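You operate a simulated robot arm through the tools that you are given. There is no shell and no other tool. Be economical: measure what you need, move in short steps, check, and stop when the job is done.

You are at the controls of a simulated two-armed robot. One attempt, no reset.

## Task
Stack the die block marked "1" from the blue mat on top of the die block marked "3". Then put one of the gauge blocks from the top of the spares bench on the shelf of the set up bench. Then pull the shop door open. Keep to this order.
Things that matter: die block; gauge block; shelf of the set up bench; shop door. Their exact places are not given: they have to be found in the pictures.

Only the result counts: the job must be done as asked and must still hold three seconds after the hand-in. Knocking over, shifting, dropping, spilling or breaking anything else fails it.

## Robot
Two 7-joint arms with fingered hands on one trunk, on a base that drives. Base frame: it is fixed to the floor where the robot stands at the start and does not move with it; the origin is under the middle of the robot, x ahead of it, y to its left, z up; the surface under the hand at the start is at about z = 884. Readings come in mm, rad, newtons and seconds.
The left shoulder is at the start at [23, 214, 1269], the right one opposite. With the tool pointing down near the work surface each hand reaches from about 120 to 600 mm from the robot's upright axis, wherever it stands, measured 20 degrees to its own side. Places, roughly: gauge block [5000, 4750, 1000]; shelf of the set up bench [5200, 3600, 500]; shop door [4900, -2100, 1100]. Payload 3.3 kg a hand.
The TCP of each hand is the grasp point between the finger pads, 26 mm short of the fingertips. In the tool frame z runs along the fingers and y along their closing line. The gripper opens to 132 mm. The gripper's body begins 73 mm behind the TCP. The gripper is a hand of 2 fingers: y runs from the thumb to the fingers, the wrist lies at [0, 0, -224] in the tool frame.
Orientation is that of the tool frame in the base frame, as a unit quaternion [x, y, z, w]. With the fingers straight down and closing along the base's y, the tool's x points along the base's -x, its y along +y and its z along -z.

## Interface
- The arms move only by the tool nudge_tool. It takes "left_steps", "right_steps" or both (then of equal length, played together; a hand with none holds still); each is one flat list of numbers, 6 for each row, row after row: the shift along the tool's x, y, z in mm, then the turn, a rotation vector about the tool's x, y, z in rad. In form: [x, y, z, ax, ay, az, x, y, z, ax, ay, az, ...]. A call has 1 to 8 rows; each row shifts and turns the commanded pose from where the row before left it, along the tool's axes as they then stand. A row lasts 0.2 s, in which the tool goes at most 50 mm and 0.15 rad; a call with a longer step from one row to the next is refused whole. A pose out of reach is approached as far as the arm can. The call stops where the force on the tool passes 40 N (or 10 N more than at its start, if that is more) or the arm is blocked; 0.2 s more then pass. In this call time passes only in rows, and 0.2 s behind the last. It gives the time, the measured TCP pose, the force on the tool (base axes), the opening and the grip force at its end, in the units of the frame above (readings bear some noise), with the torque about the TCP (base axes, N m) and any sound that the robot's microphone picked up, and new pictures: "pictures" is both (left out), scene, wrist or none (wrist: the cameras of the hands that moved).
- Cameras (640 x 400 px; columns grow to the right, rows downward): "scene" is now at [101.3, 2.5, 1443.4]; the picture's right is [-0.08, -1.00, 0.00], its down [-0.61, 0.05, -0.79] and it looks along [0.79, -0.06, -0.61] (base axes); focal length 291 px, centre (320, 200). "left" rides on the left gripper at [-66, -3, -99] in its tool frame; the picture's right is [0.04, -1.00, 0.00], its down [0.83, 0.03, -0.55] and it looks along [0.55, 0.02, 0.83] (tool axes); focal length 261 px, centre (320, 200). "right" rides on the right gripper at [65, -3, -99] in its tool frame; the picture's right is [0.04, 1.00, 0.00], its down [-0.83, 0.03, -0.55] and it looks along [-0.55, 0.02, 0.83] (tool axes); focal length 261 px, centre (320, 200).
- slide_trunk(by): slides the trunk up (or, below 0, down) by that many mm; the arms and the scene camera ride with it, the base frame stays. It gives what a move gives, with no picture.
- drive_base(legs): drives the robot by 1 to 6 legs, each [ahead, left, turn to the left] in mm, mm and rad, along the robot's own axes; the way and the turn of a leg run together, so that a leg with both is an arc; at most 1500 mm and 3.142 rad a leg. The arms and the cameras ride along, it lands a little off, and it stops where it bumps. It gives what a move gives, and a new picture of the scene camera.
- finger_targets(finger1, thumb_bend, hand): sets how far each is bent, from 0 (flat) to 1 (curled in); at 0.3 the hand is open as for a grip, at 0.7 the pads meet at the TCP. One left out holds its place. A second passes; each finger stops where it meets its share of the squeeze, and holds until it gets a number again. It is the only way to open and close the hand. It gives what a move gives, with no picture; readings hold the bend of each and the force on the fingers (four entries, about 0 where the hand has none), thumb and palm.
- aim_head(pan, tilt): turns the head with the scene camera to pan (to the left, within 1.501 rad either way) and tilt (down, from -0.506 to 1.204), counted from straight ahead of the robot. It gives what a move gives, and a new picture of the scene camera.
- locate(camera, pixels): for up to 12 pixels [column, row] of the newest picture of that camera ("zoom" is the newest enlarged one), the place [x, y, z] in the base frame of the surface seen there, good to about 2 mm, but the place of the scene camera against the robot may be out by one fixed shift of up to 18 mm in any direction. It takes no simulated time.
- close_up(camera, box): a new picture of the part [left, top, right, bottom] of that camera's present view, enlarged. It takes no simulated time.
- close_job(): hands the job in; it is judged then, once.

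Keep the steps short. Do not move on a guess: measure, check each grasp and each placing, and mend mistakes. In all there are 110 turns and 260 pictures (those below and enlarged ones count). Leave the grippers open and the arms clear of the work at the hand-in unless told otherwise, and finish with a single line.

The tools are called after "Call:" as name(argument=value, ...) on one line, values as JSON. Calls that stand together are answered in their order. nudge_tool: Moves the arms, as the interface text tells. Its arguments: {"type":"object","properties":{"left_steps":{"type":"array","items":{"type":"number"}},"right_steps":{"type":"array","items":{"type":"number"}},"pictures":{"type":"string","enum":["both","scene","wrist","none"]}},"required":[]} The other tools are called the same way: slide_trunk (by) slides the trunk up or down; finger_targets (finger1, thumb_bend, hand) moves the fingers one by one; drive_base (legs) drives the base; aim_head (pan, tilt) turns the head that bears the scene camera; locate (camera, pixels) gives the place of the surface under pixels of a picture; close_up (camera, box) takes an enlarged picture of a part of a camera's view; close_job () hands the job in.

At the start:

```text
clock: 0.0
left_eef_pos: [447.5, 200.0, 1220.1]
left_orientation: [0.0, 1.0, -0.001, 0.0]
left_wrist_force: [-0.1, 0.6, -0.2]
left_wrist_torque: [0.05, 0.06, 0.01]
left_grip_width: 131.7
left_finger_force: 0.0
left_shape: jaw
left_bend: [0.3, 0.3]
left_finger forces: [0.0, 0.1, 0.0, 0.0, 0.0, 0.0]
right_eef_pos: [442.5, -161.6, 1201.5]
right_orientation: [0.0, 1.0, 0.0, 0.0]
right_wrist_force: [0.8, -0.7, -0.2]
right_wrist_torque: [0.02, -0.03, -0.01]
right_grip_width: 132.0
right_finger_force: 0.1
right_shape: jaw
right_bend: [0.3, 0.3]
right_finger forces: [0.0, 0.0, 0.0, 0.0, 0.0, 0.0]
trunk travel left (down, up): [-550.0, 211.0]
robot x, y, heading: [0.6, 0.6, 0.002]
head pan, tilt: [-0.079, 0.656]
```

scene: 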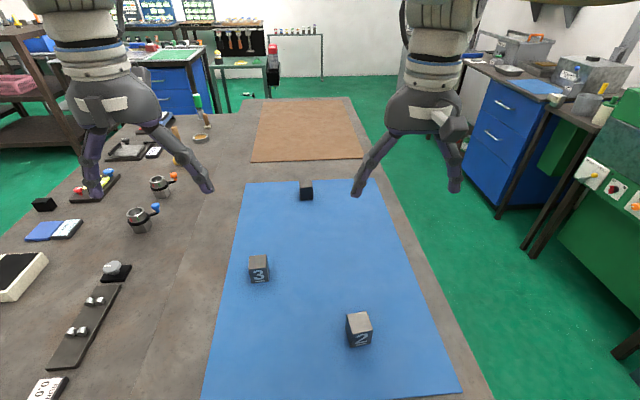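
right: 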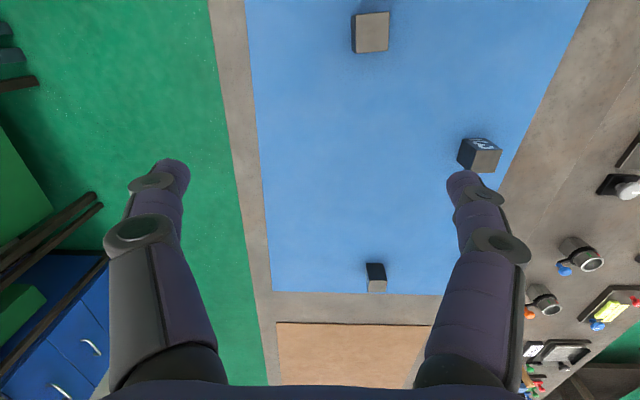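
left: 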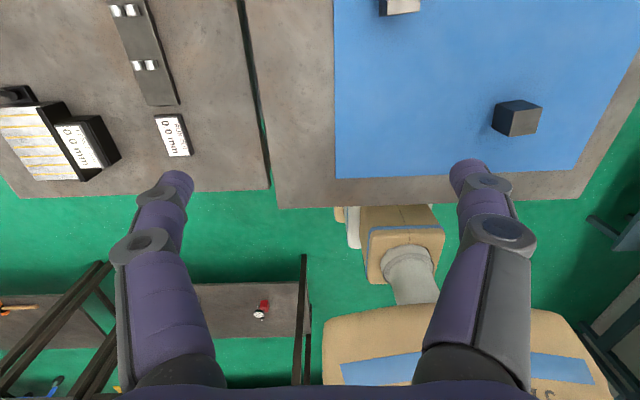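

I see three blocks on the blue mat: "3" at (259,268), "2" at (359,330), and one at (306,190) whose mark I can't read. I'll enlarge the view and measure them.

Call:
close_up(camera="scene", box=[230, 160, 390, 360])

Call:
locate(camera="scene", pixels=[[306, 183], [306, 194], [259, 262], [259, 275], [259, 256], [359, 320], [300, 230], [306, 188]])

Call:
locate(camera="right", pixels=[[376, 286], [376, 272], [487, 160], [474, 155], [372, 32], [370, 282], [383, 289]])

Call:
close_up(camera="right", box=[340, 120, 520, 310])

```text
2.00 times, centred on (310, 260) of scene
```

zoom: 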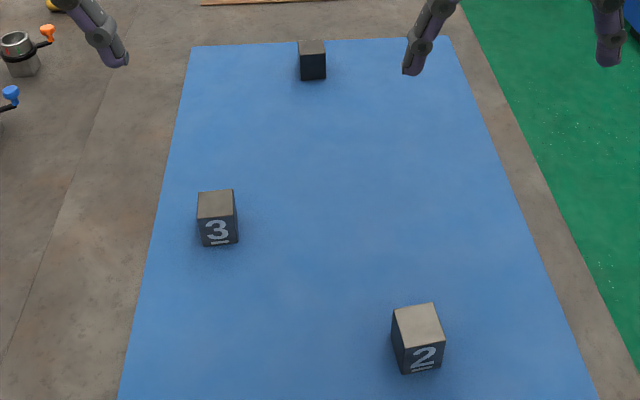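

```text
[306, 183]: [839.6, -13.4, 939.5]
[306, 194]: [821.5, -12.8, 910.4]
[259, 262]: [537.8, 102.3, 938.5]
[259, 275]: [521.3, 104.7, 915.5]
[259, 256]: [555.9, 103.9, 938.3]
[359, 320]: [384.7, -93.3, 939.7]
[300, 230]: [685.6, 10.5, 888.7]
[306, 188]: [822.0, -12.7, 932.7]
```

```text
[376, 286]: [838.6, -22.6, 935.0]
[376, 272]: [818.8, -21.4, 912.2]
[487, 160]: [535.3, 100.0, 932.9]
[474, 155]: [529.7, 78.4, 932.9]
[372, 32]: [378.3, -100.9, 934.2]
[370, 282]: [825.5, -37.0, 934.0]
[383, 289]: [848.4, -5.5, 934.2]
```

```text
2.11 times, centred on (430, 215) of right
```

zoom: 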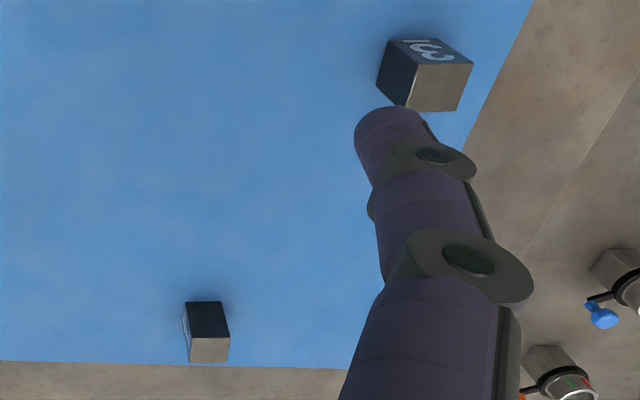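

Blocks are 50 mm, tops at about z=934. The far block should be "1". Next I'll check where the table edges and the robot's base are.

Call:
locate(camera="left", pixels=[[320, 207], [560, 193], [100, 193], [400, 240], [400, 215], [400, 320], [480, 315], [590, 350], [600, 240], [470, 370], [250, 290], [270, 188]])

Call:
locate(camera="scene", pixels=[[485, 380], [400, 185], [350, 100], [180, 270], [440, 250], [530, 250], [480, 200], [600, 300], [510, 390], [450, 170], [240, 100], [640, 350]])

Call:
aim_head(pan=-0.9, tilt=0.5)

Call:
aim_head(pan=0.9, tilt=0.5)

```text
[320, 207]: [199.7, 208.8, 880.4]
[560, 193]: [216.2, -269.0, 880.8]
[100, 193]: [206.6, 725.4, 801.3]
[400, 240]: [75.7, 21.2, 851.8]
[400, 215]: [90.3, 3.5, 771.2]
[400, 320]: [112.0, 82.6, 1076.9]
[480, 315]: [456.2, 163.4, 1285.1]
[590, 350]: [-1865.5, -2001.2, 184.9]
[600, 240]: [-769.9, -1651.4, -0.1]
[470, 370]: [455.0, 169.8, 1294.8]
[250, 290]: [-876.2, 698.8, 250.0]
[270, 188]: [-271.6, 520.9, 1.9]
```

```text
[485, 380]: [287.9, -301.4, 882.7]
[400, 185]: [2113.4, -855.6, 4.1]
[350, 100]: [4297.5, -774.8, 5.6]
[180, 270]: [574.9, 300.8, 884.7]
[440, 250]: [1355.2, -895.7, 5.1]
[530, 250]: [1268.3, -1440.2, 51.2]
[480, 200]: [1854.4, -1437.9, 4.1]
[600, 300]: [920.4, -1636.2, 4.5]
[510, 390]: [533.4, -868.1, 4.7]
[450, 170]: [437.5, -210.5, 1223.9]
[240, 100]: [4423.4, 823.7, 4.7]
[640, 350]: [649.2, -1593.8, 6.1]
```

```text
clock: 1.1
left_eef_pos: [445.7, 200.9, 1220.1]
left_orientation: [0.001, 1.0, 0.001, -0.001]
left_wrist_force: [-0.3, 0.4, -0.4]
left_wrist_torque: [0.01, 0.03, -0.03]
left_grip_width: 131.9
left_finger_force: 0.0
left_shape: jaw
left_bend: [0.3, 0.3]
left_finger forces: [0.0, 0.0, 0.1, 0.1, 0.0, 0.0]
right_eef_pos: [442.3, -162.2, 1202.6]
right_orientation: [-0.001, 1.0, 0.001, 0.0]
right_wrist_force: [-0.1, -0.8, -0.7]
right_wrist_torque: [-0.02, 0.02, -0.04]
right_grip_width: 132.0
right_finger_force: 0.1
right_shape: jaw
right_bend: [0.3, 0.3]
right_finger forces: [0.0, 0.1, 0.0, 0.0, 0.1, 0.1]
trunk travel left (down, up): [-550.0, 211.0]
robot x, y, heading: [-1.6, 1.9, 0.002]
head pan, tilt: [-0.901, 0.499]
```

scene: 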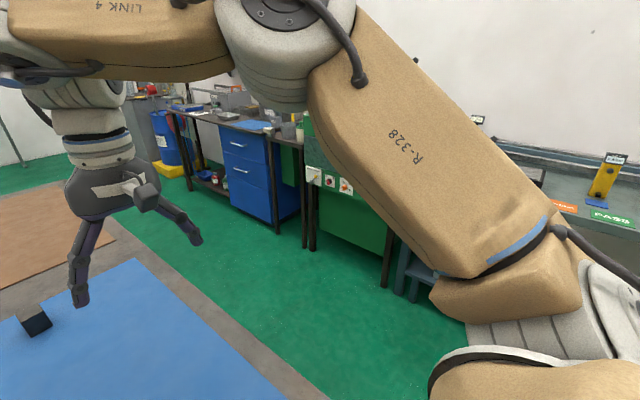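

```text
clock: 3.0
left_eef_pos: [445.3, 199.0, 1219.2]
left_orientation: [0.0, 1.0, 0.0, 0.0]
left_wrist_force: [-0.5, 1.1, 0.0]
left_wrist_torque: [0.0, -0.01, -0.02]
left_grip_width: 131.9
left_finger_force: 0.1
left_shape: jaw
left_bend: [0.3, 0.3]
left_finger forces: [0.0, 0.1, 0.1, 0.0, 0.0, 0.1]
right_eef_pos: [442.5, -161.3, 1202.8]
right_orientation: [-0.001, 1.0, 0.0, 0.001]
right_wrist_force: [0.5, -1.1, -0.6]
right_wrist_torque: [0.01, 0.01, 0.02]
right_grip_width: 131.9
right_finger_force: 0.1
right_shape: jaw
right_bend: [0.3, 0.3]
right_finger forces: [0.0, 0.0, 0.1, 0.1, 0.0, 0.0]
trunk travel left (down, up): [-550.0, 211.0]
robot x, y, heading: [2.0, -2.7, 0.003]
head pan, tilt: [0.901, 0.499]
```

scene: 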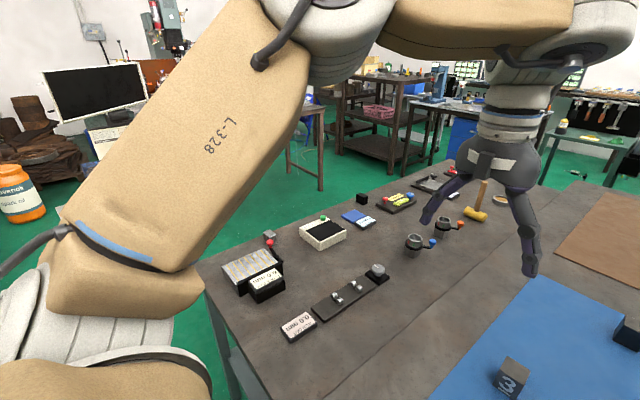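

The table's front edge is at x≈200 and its right edge at y≈-305. Block "1" is too far from here, so I'll fetch it from the right aisle. First I'll look down at the base to find how big its footprint is.

Call:
aim_head(pan=-0.6, tilt=1.2)

Call:
aim_head(pan=-1.5, tilt=0.8)

```text
clock: 4.5
left_eef_pos: [444.8, 199.4, 1221.1]
left_orientation: [-0.001, 1.0, -0.001, 0.0]
left_wrist_force: [-0.1, 0.6, -0.6]
left_wrist_torque: [-0.02, 0.02, -0.01]
left_grip_width: 131.8
left_finger_force: 0.0
left_shape: jaw
left_bend: [0.3, 0.3]
left_finger forces: [0.0, 0.0, 0.1, 0.0, 0.0, 0.1]
right_eef_pos: [442.3, -162.2, 1201.0]
right_orientation: [0.0, 1.0, 0.001, 0.0]
right_wrist_force: [0.4, -0.3, 0.4]
right_wrist_torque: [-0.04, 0.0, 0.04]
right_grip_width: 131.9
right_finger_force: 0.0
right_shape: jaw
right_bend: [0.3, 0.3]
right_finger forces: [0.0, 0.0, 0.1, 0.0, 0.0, 0.0]
trunk travel left (down, up): [-550.0, 211.0]
robot x, y, heading: [2.6, -1.1, 0.005]
head pan, tilt: [-0.6, 1.201]
```

scene: 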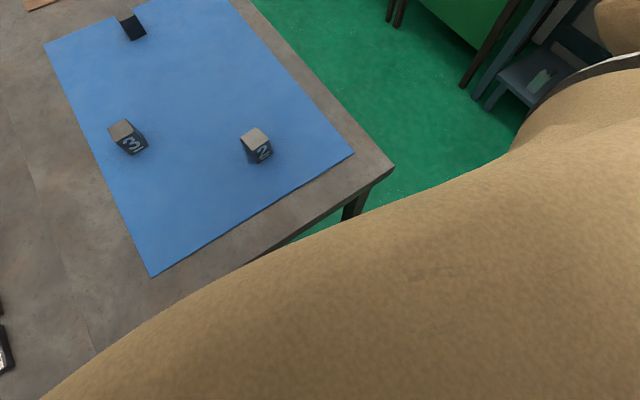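

```text
clock: 5.8
left_eef_pos: [446.6, 198.3, 1219.2]
left_orientation: [0.0, 1.0, 0.001, 0.0]
left_wrist_force: [-0.4, 1.0, 0.0]
left_wrist_torque: [-0.02, 0.0, -0.02]
left_grip_width: 131.8
left_finger_force: 0.1
left_shape: jaw
left_bend: [0.3, 0.3]
left_finger forces: [0.0, 0.0, 0.0, 0.0, 0.0, 0.0]
right_eef_pos: [441.1, -162.3, 1201.5]
right_orientation: [0.0, 1.0, -0.001, 0.0]
right_wrist_force: [-0.3, -0.6, -0.5]
right_wrist_torque: [0.02, -0.02, 0.0]
right_grip_width: 131.8
right_finger_force: 0.2
right_shape: jaw
right_bend: [0.3, 0.3]
right_finger forces: [0.1, 0.0, 0.0, 0.0, 0.0, 0.0]
trunk travel left (down, up): [-550.0, 211.0]
robot x, y, heading: [0.8, 1.1, -0.0]
head pan, tilt: [-1.499, 0.799]
```

scene: 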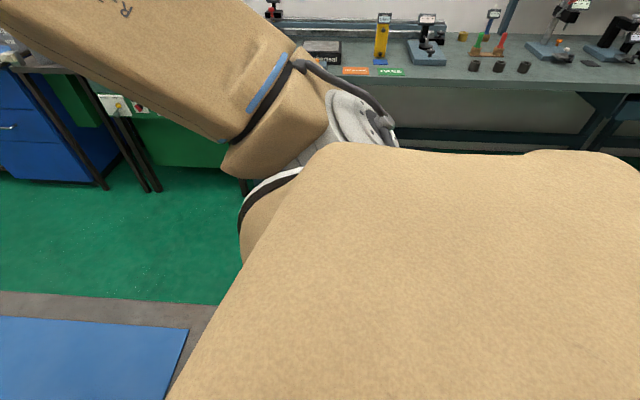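

I'll measure the aisle obstacles in this view.

Call:
locate(camera="scene", pixels=[[110, 188], [155, 190], [245, 190], [80, 180], [30, 170], [180, 185], [450, 140], [600, 130], [60, 70], [20, 65], [150, 250], [470, 85]])

```text
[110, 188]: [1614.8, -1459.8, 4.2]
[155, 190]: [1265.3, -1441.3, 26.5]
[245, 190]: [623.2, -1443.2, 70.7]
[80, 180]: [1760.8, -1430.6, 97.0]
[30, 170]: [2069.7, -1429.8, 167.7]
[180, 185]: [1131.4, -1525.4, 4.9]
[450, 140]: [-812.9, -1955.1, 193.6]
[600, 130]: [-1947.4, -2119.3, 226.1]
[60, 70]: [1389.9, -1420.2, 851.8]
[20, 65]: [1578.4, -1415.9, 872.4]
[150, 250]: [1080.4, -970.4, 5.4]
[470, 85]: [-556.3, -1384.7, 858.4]
```

The aisle runs from y≈-305 to about -1420. I'll strafe right, drive ahead and turn to face the table. The hands stay at z≈1200, well above everything on it.

Call:
drive_base(legs=[[0, -720, 0], [960, 0, 0], [0, 0, 1.571]])

Call:
aim_head(pan=0.0, tilt=0.8)

```text
clock: 7.8
left_eef_pos: [364.2, 23.4, 1221.7]
left_orientation: [-0.049, 0.999, 0.003, 0.0]
left_wrist_force: [-0.3, -1.4, 0.5]
left_wrist_torque: [0.11, -0.03, -0.03]
left_grip_width: 132.0
left_finger_force: 0.0
left_shape: jaw
left_bend: [0.3, 0.3]
left_finger forces: [0.1, 0.1, 0.0, 0.0, 0.0, 0.1]
right_eef_pos: [396.0, -337.4, 1202.1]
right_orientation: [-0.05, 0.999, 0.003, 0.001]
right_wrist_force: [0.2, -1.4, 0.0]
right_wrist_torque: [0.11, -0.04, 0.03]
right_grip_width: 131.9
right_finger_force: 0.1
right_shape: jaw
right_bend: [0.3, 0.3]
right_finger forces: [0.0, 0.1, 0.1, 0.0, 0.0, 0.0]
trunk travel left (down, up): [-550.0, 211.0]
robot x, y, heading: [-59.5, -211.0, 0.099]
head pan, tilt: [-1.499, 0.799]
stopped in leg 1: the robot was blocked; the commanded pose is now the measured one
```

scene: 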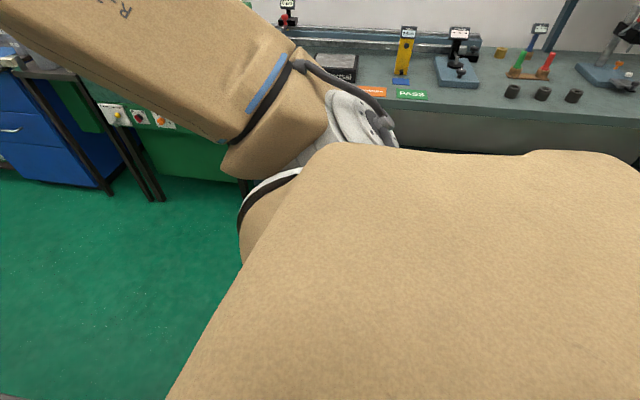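

```text
clock: 9.4
left_eef_pos: [366.9, 32.2, 1219.6]
left_orientation: [-0.051, 0.999, 0.0, -0.001]
left_wrist_force: [0.5, 0.2, -1.2]
left_wrist_torque: [-0.03, -0.04, -0.01]
left_grip_width: 131.9
left_finger_force: 0.1
left_shape: jaw
left_bend: [0.3, 0.3]
left_finger forces: [0.1, 0.1, 0.0, 0.0, 0.1, 0.0]
right_eef_pos: [399.0, -328.0, 1201.5]
right_orientation: [-0.05, 0.999, 0.0, -0.001]
right_wrist_force: [0.6, 0.1, 0.1]
right_wrist_torque: [-0.01, -0.02, 0.04]
right_grip_width: 131.7
right_finger_force: 0.0
right_shape: jaw
right_bend: [0.3, 0.3]
right_finger forces: [0.0, 0.1, 0.0, 0.0, 0.0, 0.0]
trunk travel left (down, up): [-550.0, 211.0]
robot x, y, heading: [-54.3, -208.1, 0.095]
head pan, tilt: [0.0, 0.799]
```

scene: 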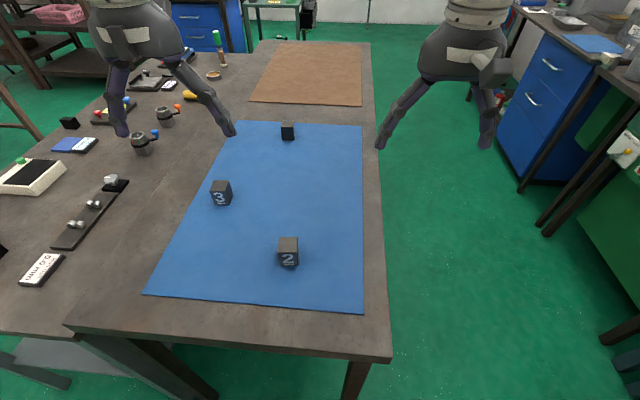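

The base bumped, most likely on the table's front leg at around (370,375). I'll check that nothing shifted and find the legs.

Call:
locate(camera="scene", pixels=[[288, 124], [221, 184], [288, 241], [355, 380], [372, 362], [391, 358], [70, 325], [150, 370], [190, 395], [345, 398], [366, 385], [40, 355]])

Call:
aim_head(pan=-0.3, tilt=1.2)

```text
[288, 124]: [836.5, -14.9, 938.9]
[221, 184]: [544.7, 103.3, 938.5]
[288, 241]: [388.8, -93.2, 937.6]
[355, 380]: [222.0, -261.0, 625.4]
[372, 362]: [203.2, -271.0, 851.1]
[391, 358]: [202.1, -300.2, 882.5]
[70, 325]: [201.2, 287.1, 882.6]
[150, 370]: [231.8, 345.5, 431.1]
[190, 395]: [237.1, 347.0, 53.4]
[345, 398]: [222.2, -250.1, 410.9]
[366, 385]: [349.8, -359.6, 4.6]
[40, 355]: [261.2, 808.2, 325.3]
```

```text
clock: 10.2
left_eef_pos: [367.5, 30.8, 1219.4]
left_orientation: [-0.049, 0.999, 0.0, -0.001]
left_wrist_force: [0.1, -0.4, 0.2]
left_wrist_torque: [0.0, 0.0, -0.01]
left_grip_width: 131.9
left_finger_force: 0.1
left_shape: jaw
left_bend: [0.3, 0.3]
left_finger forces: [0.0, 0.0, 0.1, 0.0, 0.1, 0.0]
right_eef_pos: [398.4, -327.8, 1201.1]
right_orientation: [-0.05, 0.999, -0.001, 0.001]
right_wrist_force: [0.1, -0.4, -0.4]
right_wrist_torque: [0.04, 0.02, -0.01]
right_grip_width: 131.7
right_finger_force: 0.0
right_shape: jaw
right_bend: [0.3, 0.3]
right_finger forces: [0.1, 0.0, 0.0, 0.0, 0.1, 0.1]
trunk travel left (down, up): [-550.0, 211.0]
robot x, y, heading: [-56.5, -209.0, 0.098]
head pan, tilt: [-0.3, 1.201]
```

scene: 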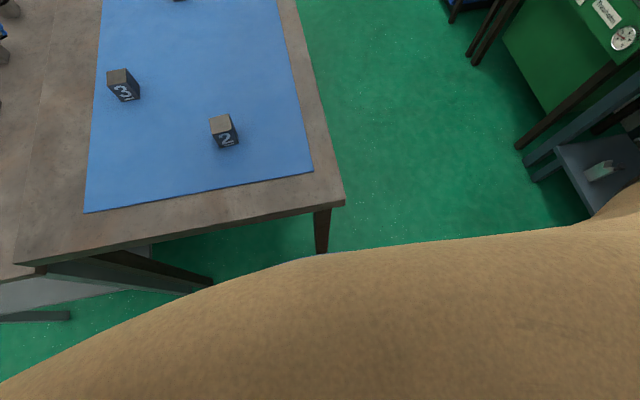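

Nothing moved. I'll measure the blue stool at about (600,170) and the green cart leg before choosing a lane.

Call:
locate(camera="scene", pixels=[[580, 160], [545, 175], [600, 205], [530, 160], [525, 145], [322, 250], [400, 230], [450, 230]])

Call:
drive_base(legs=[[-230, 0, 0], [0, 0, -0.098]])

Call:
aim_head(pan=-0.9, tilt=0.7)

```text
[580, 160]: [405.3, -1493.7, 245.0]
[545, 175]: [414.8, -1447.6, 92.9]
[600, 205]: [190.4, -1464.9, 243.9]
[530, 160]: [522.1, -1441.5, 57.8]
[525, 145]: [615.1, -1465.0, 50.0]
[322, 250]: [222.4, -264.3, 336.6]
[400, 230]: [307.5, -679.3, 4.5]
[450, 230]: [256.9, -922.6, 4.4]
```

```text
clock: 12.5
left_eef_pos: [160.9, -35.7, 1220.8]
left_orientation: [0.004, 1.0, 0.0, -0.001]
left_wrist_force: [-0.5, -0.4, -0.1]
left_wrist_torque: [0.02, -0.03, -0.02]
left_grip_width: 132.0
left_finger_force: 0.1
left_shape: jaw
left_bend: [0.3, 0.3]
left_finger forces: [0.1, 0.0, 0.1, 0.0, 0.0, 0.1]
right_eef_pos: [153.0, -399.2, 1201.1]
right_orientation: [0.004, 1.0, -0.001, 0.0]
right_wrist_force: [0.0, 0.4, 0.1]
right_wrist_torque: [0.01, 0.0, 0.01]
right_grip_width: 132.1
right_finger_force: 0.0
right_shape: jaw
right_bend: [0.3, 0.3]
right_finger forces: [0.1, 0.1, 0.0, 0.0, 0.1, 0.0]
trunk travel left (down, up): [-550.0, 211.0]
robot x, y, heading: [-287.4, -235.4, -0.01]
head pan, tilt: [-0.3, 1.201]
```

scene: 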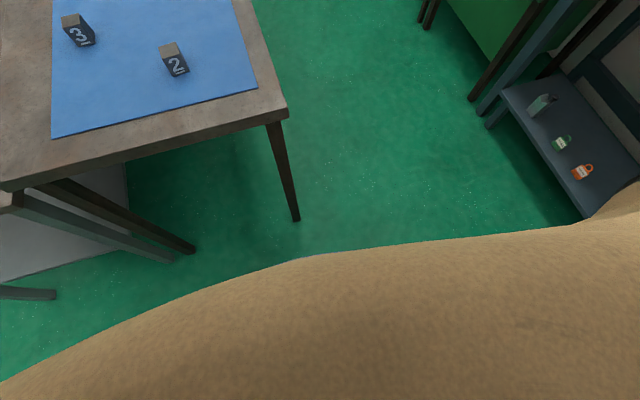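

```text
clock: 13.5
left_eef_pos: [162.8, -35.9, 1219.2]
left_orientation: [0.005, 1.0, 0.0, -0.001]
left_wrist_force: [1.0, -0.5, 0.2]
left_wrist_torque: [0.02, -0.04, 0.0]
left_grip_width: 131.9
left_finger_force: 0.1
left_shape: jaw
left_bend: [0.3, 0.3]
left_finger forces: [0.0, 0.0, 0.1, 0.1, 0.0, 0.0]
right_eef_pos: [153.9, -398.8, 1200.9]
right_orientation: [0.004, 1.0, 0.0, 0.0]
right_wrist_force: [-0.1, 0.2, 0.1]
right_wrist_torque: [0.01, 0.02, 0.01]
right_grip_width: 132.2
right_finger_force: 0.1
right_shape: jaw
right_bend: [0.3, 0.3]
right_finger forces: [0.0, 0.0, 0.0, 0.0, 0.0, 0.0]
trunk travel left (down, up): [-550.0, 211.0]
robot x, y, heading: [-285.5, -233.1, -0.013]
head pan, tilt: [-0.901, 0.7]
```

scene: 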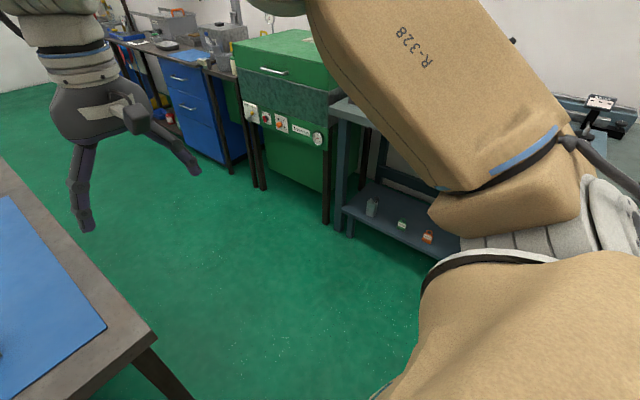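

The aisle is clear. I'll go right to y≈-800, ahead to x≈740, then turn left to face the table.

Call:
drive_base(legs=[[0, -570, 0.012], [1025, 0, 0], [0, 0, 1.571]])

Call:
aim_head(pan=0.0, tilt=0.9)

```text
clock: 25.5
left_eef_pos: [495.9, -367.8, 1219.0]
left_orientation: [0.724, -0.69, 0.001, 0.0]
left_wrist_force: [-1.2, -0.3, 0.2]
left_wrist_torque: [-0.02, -0.01, 0.0]
left_grip_width: 131.7
left_finger_force: 0.0
left_shape: jaw
left_bend: [0.3, 0.3]
left_finger forces: [0.0, 0.0, 0.1, 0.1, 0.0, 0.0]
right_eef_pos: [856.7, -353.5, 1201.5]
right_orientation: [0.724, -0.69, 0.0, 0.0]
right_wrist_force: [0.5, -0.4, 0.4]
right_wrist_torque: [0.0, -0.02, -0.02]
right_grip_width: 132.1
right_finger_force: 0.0
right_shape: jaw
right_bend: [0.3, 0.3]
right_finger forces: [0.0, 0.0, 0.1, 0.0, 0.0, 0.0]
trunk travel left (down, up): [-550.0, 211.0]
robot x, y, heading: [719.0, -799.7, 1.616]
head pan, tilt: [-0.901, 0.7]
```

scene: 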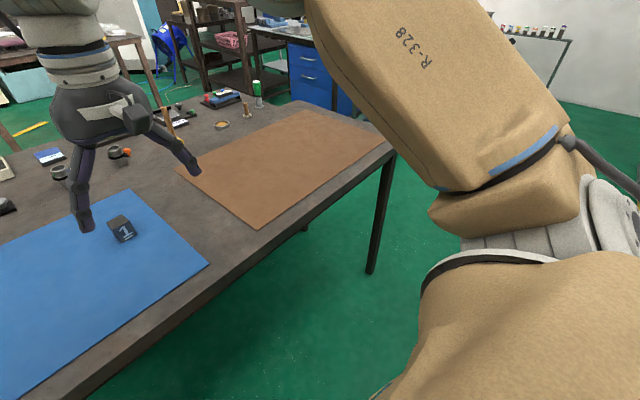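

```text
clock: 26.7
left_eef_pos: [495.5, -366.8, 1219.3]
left_orientation: [0.724, -0.69, 0.001, 0.001]
left_wrist_force: [-0.5, 0.3, -0.2]
left_wrist_torque: [-0.03, 0.02, 0.03]
left_grip_width: 131.9
left_finger_force: 0.1
left_shape: jaw
left_bend: [0.3, 0.3]
left_finger forces: [0.1, 0.0, 0.0, 0.0, 0.0, 0.0]
right_eef_pos: [856.7, -353.1, 1203.2]
right_orientation: [0.724, -0.69, -0.001, 0.0]
right_wrist_force: [-0.2, 0.1, -0.2]
right_wrist_torque: [-0.05, 0.01, 0.05]
right_grip_width: 131.9
right_finger_force: 0.1
right_shape: jaw
right_bend: [0.3, 0.3]
right_finger forces: [0.0, 0.0, 0.0, 0.1, 0.1, 0.0]
trunk travel left (down, up): [-550.0, 211.0]
robot x, y, heading: [715.4, -801.1, 1.618]
head pan, tilt: [0.0, 0.901]
```

scene: 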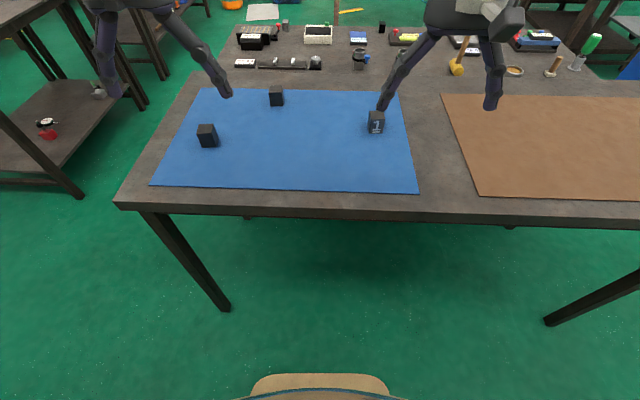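

Block "1" is confirmed at (377,122), and it's open under the table between the legs. I'll straighten up and approach the edge.

Call:
drive_base(legs=[[0, 0, -0.047], [330, -18, 0]])

```text
clock: 29.3
left_eef_pos: [542.9, -24.7, 1218.7]
left_orientation: [-0.704, 0.711, -0.001, 0.0]
left_wrist_force: [0.6, -0.2, -0.5]
left_wrist_torque: [-0.03, 0.0, -0.02]
left_grip_width: 131.8
left_finger_force: 0.0
left_shape: jaw
left_bend: [0.3, 0.3]
left_finger forces: [0.0, 0.1, 0.0, 0.0, 0.1, 0.0]
right_eef_pos: [903.2, -33.1, 1202.3]
right_orientation: [-0.703, 0.711, 0.0, -0.001]
right_wrist_force: [0.2, -0.7, -0.7]
right_wrist_torque: [-0.05, 0.02, 0.0]
right_grip_width: 131.5
right_finger_force: 0.0
right_shape: jaw
right_bend: [0.3, 0.3]
right_finger forces: [0.0, 0.0, 0.0, 0.0, 0.0, 0.0]
trunk travel left (down, up): [-550.0, 211.0]
robot x, y, heading: [736.6, -473.5, 1.56]
head pan, tilt: [0.0, 0.901]
```

scene: 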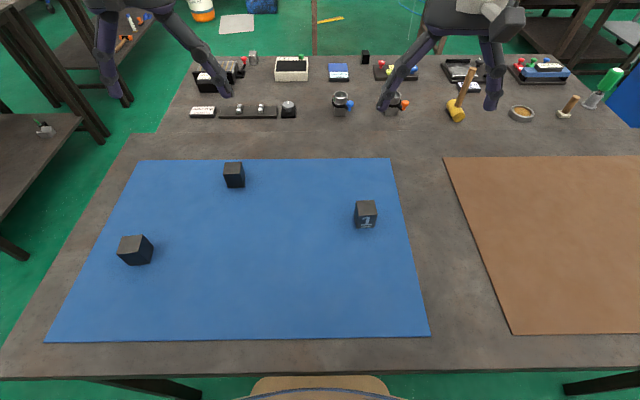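

Next I'll go 25 mm closer, then swing the right hand out of the way and bring the left hand over block "1", staying high.

Call:
drive_base(legs=[[25, 0, 0.01]])

Call:
nudge_tool(right_steps=[0, -45, 0, 0, 0, 0, 0, -45, 0, 0, 0, 0, 0, -45, 0, 0, 0, 0, 0, -45, 0, 0, 0, 0, 0, -45, 0, 0, 0, 0], pictures="none")

Call:
nudge_tool(left_steps=[0, -42, 0, 0, 0, 0, 0, -42, 0, 0, 0, 0, 0, -42, 0, 0, 0, 0, 0, -42, 0, 0, 0, 0, 0, -42, 0, 0, 0, 0, 0, -42, 0, 0, 0, 0], pictures="both")

```text
clock: 30.1
left_eef_pos: [537.1, -0.6, 1219.1]
left_orientation: [0.707, -0.707, 0.0, 0.0]
left_wrist_force: [0.5, 0.3, -0.1]
left_wrist_torque: [-0.05, -0.01, -0.04]
left_grip_width: 131.9
left_finger_force: 0.3
left_shape: jaw
left_bend: [0.3, 0.3]
left_finger forces: [0.0, 0.0, 0.0, 0.0, 0.0, 0.0]
right_eef_pos: [898.5, -7.0, 1200.9]
right_orientation: [0.707, -0.707, 0.002, 0.001]
right_wrist_force: [0.9, 0.1, -0.2]
right_wrist_torque: [-0.03, 0.01, 0.01]
right_grip_width: 131.9
right_finger_force: 0.1
right_shape: jaw
right_bend: [0.3, 0.3]
right_finger forces: [0.1, 0.0, 0.1, 0.0, 0.1, 0.0]
trunk travel left (down, up): [-550.0, 211.0]
robot x, y, heading: [738.6, -448.7, 1.568]
head pan, tilt: [0.0, 0.901]
```

scene: 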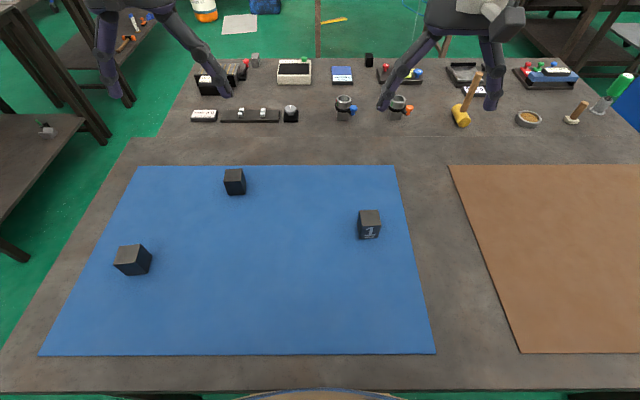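

```text
clock: 31.3
left_eef_pos: [538.5, -3.4, 1219.0]
left_orientation: [0.707, -0.707, 0.0, 0.0]
left_wrist_force: [-0.7, 0.3, -1.0]
left_wrist_torque: [-0.02, -0.02, 0.03]
left_grip_width: 131.7
left_finger_force: 0.0
left_shape: jaw
left_bend: [0.3, 0.3]
left_finger forces: [0.1, 0.0, 0.1, 0.0, 0.0, 0.0]
right_eef_pos: [1131.7, -11.7, 1200.6]
right_orientation: [-0.707, 0.707, 0.001, 0.003]
right_wrist_force: [0.7, -0.7, -0.9]
right_wrist_torque: [0.0, 0.03, -0.01]
right_grip_width: 131.8
right_finger_force: 0.1
right_shape: jaw
right_bend: [0.3, 0.3]
right_finger forces: [0.1, 0.1, 0.0, 0.0, 0.0, 0.0]
trunk travel left (down, up): [-550.0, 211.0]
robot x, y, heading: [737.2, -448.5, 1.568]
head pan, tilt: [0.0, 0.901]
```

```text
clock: 32.9
left_eef_pos: [724.2, -17.7, 1229.8]
left_orientation: [0.729, -0.684, 0.026, -0.028]
left_wrist_force: [-0.3, 0.9, 0.1]
left_wrist_torque: [-0.01, 0.01, -0.05]
left_grip_width: 131.9
left_finger_force: 0.1
left_shape: jaw
left_bend: [0.3, 0.3]
left_finger forces: [0.0, 0.0, 0.0, 0.0, 0.0, 0.0]
left hand out of reach, approached as far as the arm can: row 4, 5, 6
right_eef_pos: [1129.7, -11.2, 1201.0]
right_orientation: [0.707, -0.707, -0.001, -0.003]
right_wrist_force: [-0.4, 0.3, 0.2]
right_wrist_torque: [0.01, 0.01, -0.03]
right_grip_width: 131.8
right_finger_force: 0.1
right_shape: jaw
right_bend: [0.3, 0.3]
right_finger forces: [0.1, 0.1, 0.1, 0.0, 0.0, 0.0]
trunk travel left (down, up): [-550.0, 211.0]
robot x, y, heading: [735.2, -451.7, 1.566]
head pan, tilt: [0.0, 0.901]
stopped in row 6 (left hand): the arm was blocked; the commanded pose is now the measured one
```

scene: 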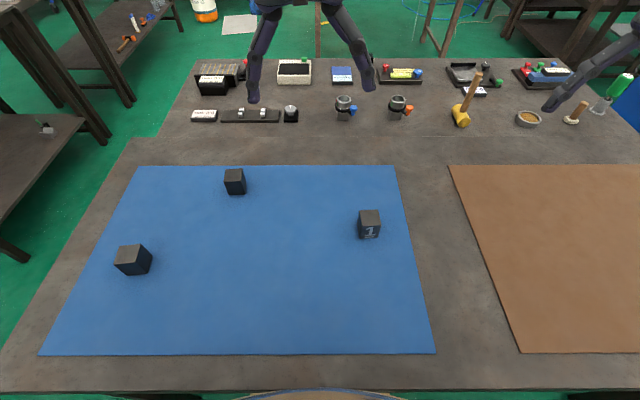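
left: 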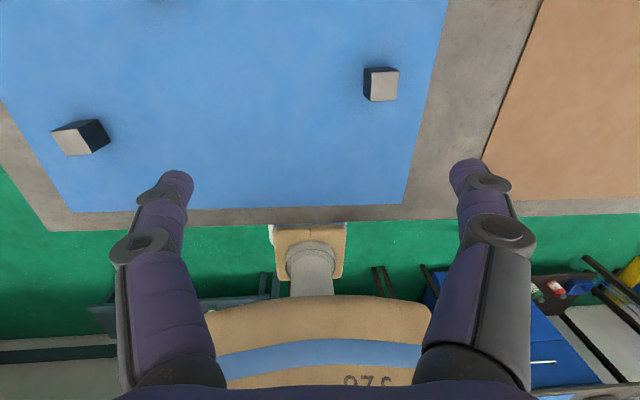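

From here the left arm can't reach across to "1". I'll move the base 150 mm to the right instead and straighten the hand there.

Call:
drive_base(legs=[[0, -150, 0]])

Call:
nudge_tool(left_steps=[0, 0, 0, -0.076, 0.003, 0.064, 0, 36, 30, 0, 0, 0], pictures="wrist")

```text
clock: 34.2
left_eef_pos: [874.0, -18.5, 1228.9]
left_orientation: [0.73, -0.682, 0.026, -0.025]
left_wrist_force: [0.5, -0.9, 0.9]
left_wrist_torque: [-0.03, 0.0, 0.0]
left_grip_width: 132.1
left_finger_force: 0.1
left_shape: jaw
left_bend: [0.3, 0.3]
left_finger forces: [0.1, 0.1, 0.0, 0.0, 0.0, 0.1]
right_eef_pos: [1278.7, -8.4, 1200.8]
right_orientation: [0.709, -0.705, -0.002, -0.002]
right_wrist_force: [0.0, 0.3, -1.1]
right_wrist_torque: [-0.01, -0.01, 0.02]
right_grip_width: 131.9
right_finger_force: 0.0
right_shape: jaw
right_bend: [0.3, 0.3]
right_finger forces: [0.0, 0.1, 0.1, 0.1, 0.0, 0.0]
trunk travel left (down, up): [-550.0, 211.0]
robot x, y, heading: [886.0, -452.1, 1.576]
head pan, tilt: [0.0, 0.901]
```

scene: 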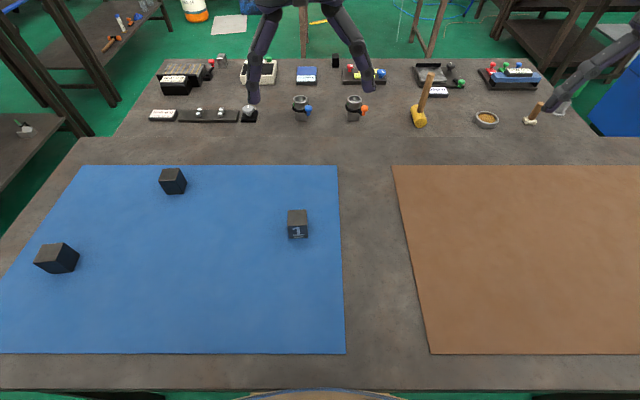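

```text
clock: 34.8
left_eef_pos: [838.0, -23.9, 1195.6]
left_orientation: [-0.707, 0.707, 0.0, -0.006]
left_wrist_force: [-0.6, 0.0, 0.3]
left_wrist_torque: [-0.03, -0.01, 0.01]
left_grip_width: 132.4
left_finger_force: 0.0
left_shape: jaw
left_bend: [0.3, 0.3]
left_finger forces: [0.1, 0.1, 0.0, 0.1, 0.0, 0.0]
left hand out of reach, approached as far as the arm can: row 1
right_eef_pos: [1277.4, -8.4, 1201.7]
right_orientation: [0.71, -0.704, -0.002, -0.002]
right_wrist_force: [0.2, -0.5, -0.6]
right_wrist_torque: [-0.03, -0.01, 0.0]
right_grip_width: 131.9
right_finger_force: 0.0
right_shape: jaw
right_bend: [0.3, 0.3]
right_finger forces: [0.0, 0.0, 0.0, 0.0, 0.1, 0.0]
trunk travel left (down, up): [-550.0, 211.0]
robot x, y, heading: [883.0, -444.0, 1.571]
head pan, tilt: [0.0, 0.901]
```

left: 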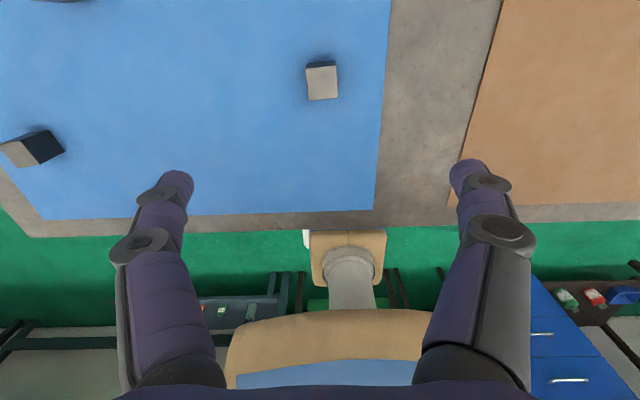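

Block "1" is at (322,82) in the left camera. I'll zoom in to measure its top corners.

Call:
close_up(camera="left", box=[290, 50, 354, 114])

Call:
locate(camera="left", pixels=[[309, 69], [334, 68], [336, 97], [311, 99], [322, 83], [308, 83], [335, 83], [322, 70], [323, 96]])

```text
6.25 times, centred on (322, 82) of left
```

zoom: 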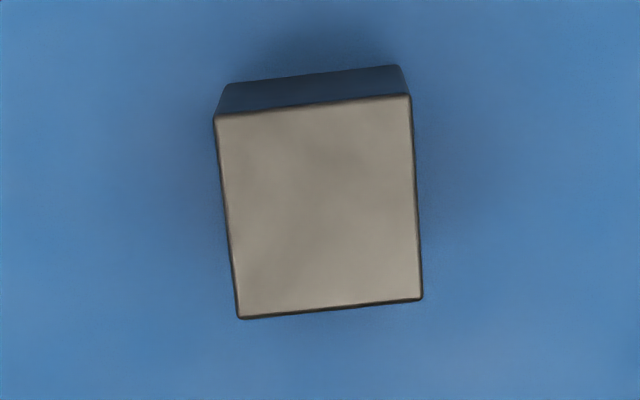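

```text
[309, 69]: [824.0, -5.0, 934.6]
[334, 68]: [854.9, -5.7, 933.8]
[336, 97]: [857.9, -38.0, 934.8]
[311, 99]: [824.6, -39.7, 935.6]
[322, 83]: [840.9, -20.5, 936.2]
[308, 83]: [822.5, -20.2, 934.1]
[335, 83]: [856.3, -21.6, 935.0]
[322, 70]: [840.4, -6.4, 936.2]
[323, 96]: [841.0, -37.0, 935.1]
```

Call:
locate(camera="zoom", pixels=[[218, 122], [408, 98], [420, 296], [242, 316], [320, 207], [232, 220], [412, 200], [450, 200], [180, 200]])

```text
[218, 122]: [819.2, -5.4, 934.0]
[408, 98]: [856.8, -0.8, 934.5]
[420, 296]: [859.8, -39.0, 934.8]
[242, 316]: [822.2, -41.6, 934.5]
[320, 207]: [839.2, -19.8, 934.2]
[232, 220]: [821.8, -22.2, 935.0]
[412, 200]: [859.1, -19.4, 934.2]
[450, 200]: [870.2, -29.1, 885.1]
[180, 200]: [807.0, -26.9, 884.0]
```

Block "1" is centred at about (839.5, -21.5), is 40 mm wide and 50 mm tall, and is yawed by about +0.09 rad. I'll align the hand and descend to just above it.

Call:
nudge_tool(left_steps=[-2.4, -1.5, 0, 0, 0, -0.09, 0, 0, 45, 0, 0, 0, 0, 0, 45, 0, 0, 0, 0, 0, 45, 0, 0, 0, 0, 0, 45, 0, 0, 0], pictures="wrist")

```text
clock: 36.0
left_eef_pos: [836.9, -19.9, 1011.0]
left_orientation: [0.739, -0.674, 0.001, 0.002]
left_wrist_force: [-1.3, 0.6, 0.1]
left_wrist_torque: [-0.02, 0.0, -0.04]
left_grip_width: 131.9
left_finger_force: 0.0
left_shape: jaw
left_bend: [0.3, 0.3]
left_finger forces: [0.1, 0.1, 0.0, 0.0, 0.0, 0.0]
right_eef_pos: [1276.4, -8.5, 1201.0]
right_orientation: [0.71, -0.704, -0.002, -0.002]
right_wrist_force: [-0.8, 1.0, -0.2]
right_wrist_torque: [-0.03, 0.02, 0.02]
right_grip_width: 132.0
right_finger_force: 0.1
right_shape: jaw
right_bend: [0.3, 0.3]
right_finger forces: [0.0, 0.1, 0.1, 0.1, 0.0, 0.0]
trunk travel left (down, up): [-550.0, 211.0]
robot x, y, heading: [886.2, -448.3, 1.578]
head pan, tilt: [0.0, 0.901]
```

left: 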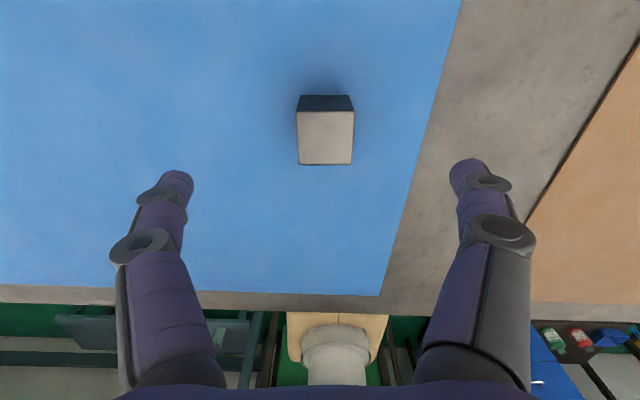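

The block's sides are now upright in the image, so the yaw is right. I'll re-measure its centre from closer.

Call:
locate(camera="left", pixels=[[298, 113], [353, 113], [351, 163], [300, 163], [325, 138]])

```text
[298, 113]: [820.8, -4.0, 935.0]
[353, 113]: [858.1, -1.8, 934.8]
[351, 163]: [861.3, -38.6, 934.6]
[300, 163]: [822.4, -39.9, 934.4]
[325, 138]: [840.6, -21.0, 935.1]
```

Call:
nudge_tool(left_steps=[1, -3, 31, 0, 0, 0, 0, 0, 31, 0, 0, 0, 0, 0, 30, 0, 0, 0], pictures="wrist")

```text
clock: 36.8
left_eef_pos: [838.6, -22.6, 923.2]
left_orientation: [0.74, -0.673, 0.0, 0.001]
left_wrist_force: [0.4, -0.9, -0.7]
left_wrist_torque: [0.04, 0.01, 0.0]
left_grip_width: 132.0
left_finger_force: 0.1
left_shape: jaw
left_bend: [0.3, 0.3]
left_finger forces: [0.1, 0.0, 0.0, 0.0, 0.1, 0.1]
right_eef_pos: [1276.7, -8.2, 1202.4]
right_orientation: [0.71, -0.705, -0.001, -0.003]
right_wrist_force: [-0.1, 1.3, -0.4]
right_wrist_torque: [0.0, 0.0, 0.0]
right_grip_width: 131.8
right_finger_force: 0.0
right_shape: jaw
right_bend: [0.3, 0.3]
right_finger forces: [0.0, 0.0, 0.1, 0.0, 0.0, 0.1]
trunk travel left (down, up): [-550.0, 211.0]
robot x, y, heading: [885.9, -451.6, 1.576]
head pan, tilt: [0.0, 0.901]
```

left: 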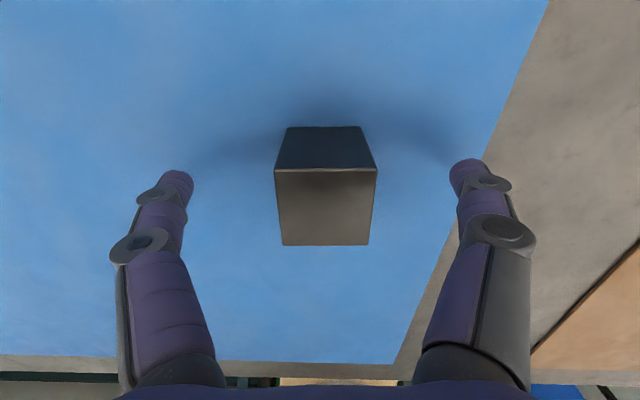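

The hand is centred on the block. I'll go down 5 mm and close.

Call:
nudge_tool(left_steps=[0, 0, 5, 0, 0, 0], pictures="none")

Call:
finger_targets(hand="left", finger1=0.7, thumb_bend=0.7)

Call:
nudge_tool(left_steps=[0, 0, -30, 0, 0, 0, 0, 0, -40, 0, 0, 0, 0, 0, -40, 0, 0, 0, 0, 0, -40, 0, 0, 0], pictures="both")

```text
clock: 37.2
left_eef_pos: [837.9, -22.9, 917.8]
left_orientation: [0.74, -0.673, 0.001, 0.002]
left_wrist_force: [0.4, -0.5, 0.0]
left_wrist_torque: [-0.04, 0.02, -0.02]
left_grip_width: 131.9
left_finger_force: 0.0
left_shape: jaw
left_bend: [0.3, 0.3]
left_finger forces: [0.1, 0.1, 0.1, 0.0, 0.1, 0.0]
right_eef_pos: [1275.7, -8.7, 1201.5]
right_orientation: [0.71, -0.704, -0.002, -0.002]
right_wrist_force: [0.5, -0.1, 0.5]
right_wrist_torque: [0.01, -0.02, -0.02]
right_grip_width: 131.8
right_finger_force: 0.0
right_shape: jaw
right_bend: [0.3, 0.3]
right_finger forces: [0.1, 0.1, 0.0, 0.0, 0.1, 0.1]
trunk travel left (down, up): [-550.0, 211.0]
robot x, y, heading: [883.0, -446.6, 1.575]
head pan, tilt: [0.0, 0.901]
```

```text
clock: 38.2
left_eef_pos: [838.1, -24.2, 918.0]
left_orientation: [0.74, -0.673, 0.0, 0.003]
left_wrist_force: [1.8, -1.0, 0.1]
left_wrist_torque: [-0.02, -0.03, -0.05]
left_grip_width: 36.4
left_finger_force: 10.9
left_shape: fingers
left_bend: [0.6, 0.64]
left_finger forces: [9.4, 0.0, 0.0, 0.0, 12.2, 0.1]
right_eef_pos: [1276.1, -8.5, 1201.8]
right_orientation: [0.709, -0.705, -0.003, -0.002]
right_wrist_force: [0.5, -0.4, -0.4]
right_wrist_torque: [0.0, 0.03, -0.01]
right_grip_width: 132.0
right_finger_force: 0.0
right_shape: jaw
right_bend: [0.3, 0.3]
right_finger forces: [0.0, 0.0, 0.1, 0.0, 0.0, 0.0]
trunk travel left (down, up): [-550.0, 211.0]
robot x, y, heading: [888.4, -450.5, 1.578]
head pan, tilt: [0.0, 0.901]
```

```text
clock: 39.2
left_eef_pos: [835.2, -22.1, 1067.4]
left_orientation: [0.74, -0.672, 0.002, 0.003]
left_wrist_force: [0.2, 0.2, -6.2]
left_wrist_torque: [-0.03, -0.04, 0.01]
left_grip_width: 36.2
left_finger_force: 9.9
left_shape: fingers
left_bend: [0.58, 0.64]
left_finger forces: [10.4, 0.0, 0.1, 0.0, 10.1, 0.0]
right_eef_pos: [1276.8, -9.1, 1201.9]
right_orientation: [0.71, -0.705, -0.002, -0.002]
right_wrist_force: [0.0, -0.4, -0.4]
right_wrist_torque: [0.01, 0.02, 0.01]
right_grip_width: 132.0
right_finger_force: 0.0
right_shape: jaw
right_bend: [0.3, 0.3]
right_finger forces: [0.0, 0.1, 0.0, 0.0, 0.0, 0.0]
trunk travel left (down, up): [-550.0, 211.0]
robot x, y, heading: [887.0, -448.9, 1.577]
head pan, tilt: [0.0, 0.901]
```

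scene: 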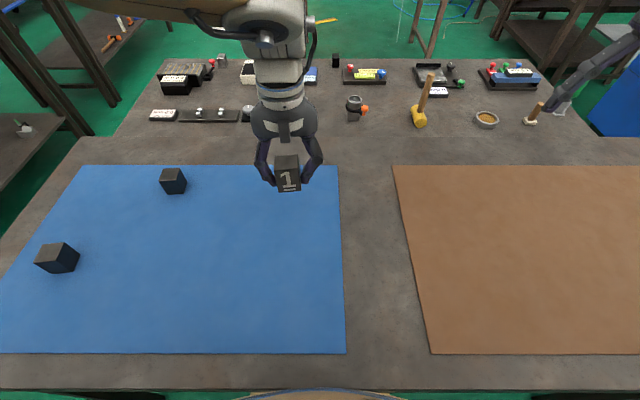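
left: 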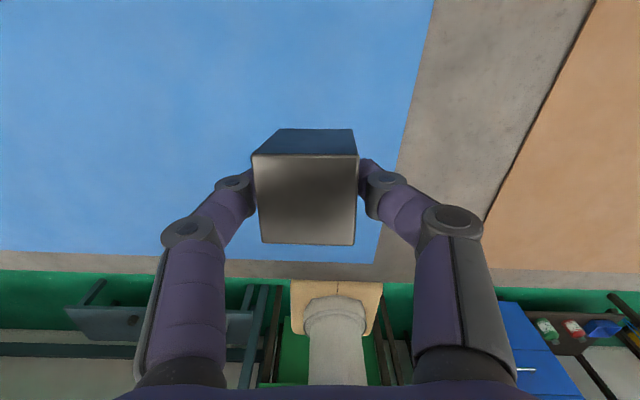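

Block "1" is gripped (about 6 N of weight). I'll drive 150 mm back to the left, carrying it high, and look for block "3".

Call:
drive_base(legs=[[0, 150, 0]])

Call:
nudge_tool(left_steps=[0, 0, -25, 0, 0, 0, 0, 25, -25, 0, 0, 0], pictures="both")

```text
clock: 40.6
left_eef_pos: [682.8, -22.6, 1067.3]
left_orientation: [0.739, -0.674, 0.001, 0.002]
left_wrist_force: [-0.6, 0.3, -6.5]
left_wrist_torque: [-0.01, -0.1, 0.0]
left_grip_width: 36.1
left_finger_force: 10.1
left_shape: fingers
left_bend: [0.58, 0.64]
left_finger forces: [10.5, 0.0, 0.0, 0.1, 9.9, 0.1]
right_eef_pos: [1122.5, -10.5, 1201.2]
right_orientation: [0.709, -0.705, -0.001, -0.002]
right_wrist_force: [-0.8, 0.1, 0.0]
right_wrist_torque: [-0.01, -0.01, -0.04]
right_grip_width: 131.6
right_finger_force: 0.0
right_shape: jaw
right_bend: [0.3, 0.3]
right_finger forces: [0.0, 0.0, 0.1, 0.0, 0.1, 0.1]
trunk travel left (down, up): [-550.0, 211.0]
robot x, y, heading: [735.5, -452.8, 1.575]
head pan, tilt: [0.0, 0.901]
```

scene: 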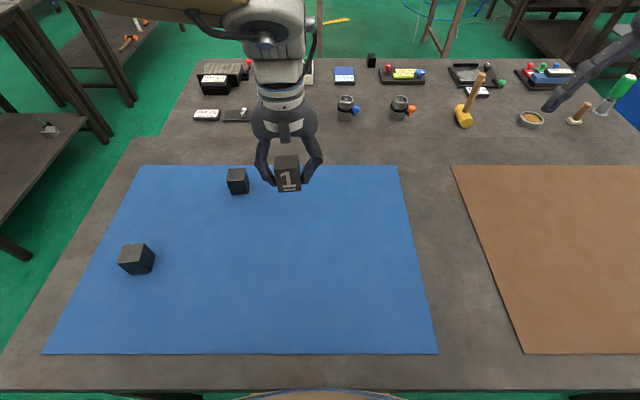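

```text
clock: 41.2
left_eef_pos: [656.9, -24.1, 1119.5]
left_orientation: [0.739, -0.674, 0.001, 0.003]
left_wrist_force: [-0.3, -0.4, -6.0]
left_wrist_torque: [-0.05, -0.07, 0.0]
left_grip_width: 36.1
left_finger_force: 9.9
left_shape: fingers
left_bend: [0.58, 0.65]
left_finger forces: [10.5, 0.1, 0.1, 0.0, 10.0, 0.0]
right_eef_pos: [1122.6, -10.9, 1202.7]
right_orientation: [0.709, -0.705, -0.002, -0.003]
right_wrist_force: [-1.2, -0.9, 0.3]
right_wrist_torque: [0.0, -0.02, 0.01]
right_grip_width: 131.9
right_finger_force: 0.0
right_shape: jaw
right_bend: [0.3, 0.3]
right_finger forces: [0.0, 0.0, 0.0, 0.2, 0.1, 0.0]
trunk travel left (down, up): [-550.0, 211.0]
robot x, y, heading: [734.4, -449.5, 1.575]
head pan, tilt: [0.0, 0.901]
```

scene: 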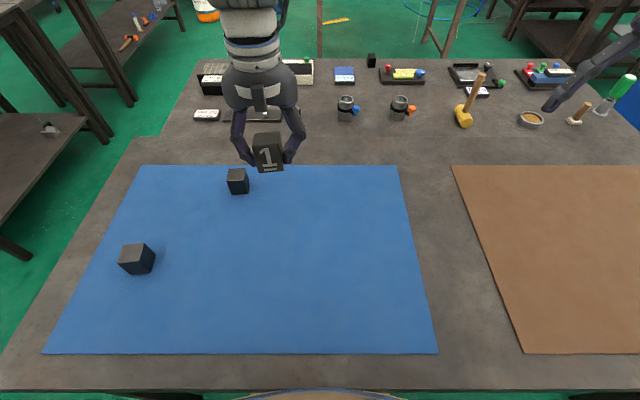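
left: 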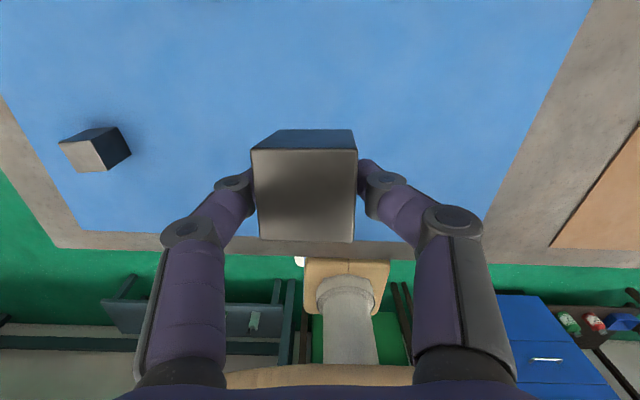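

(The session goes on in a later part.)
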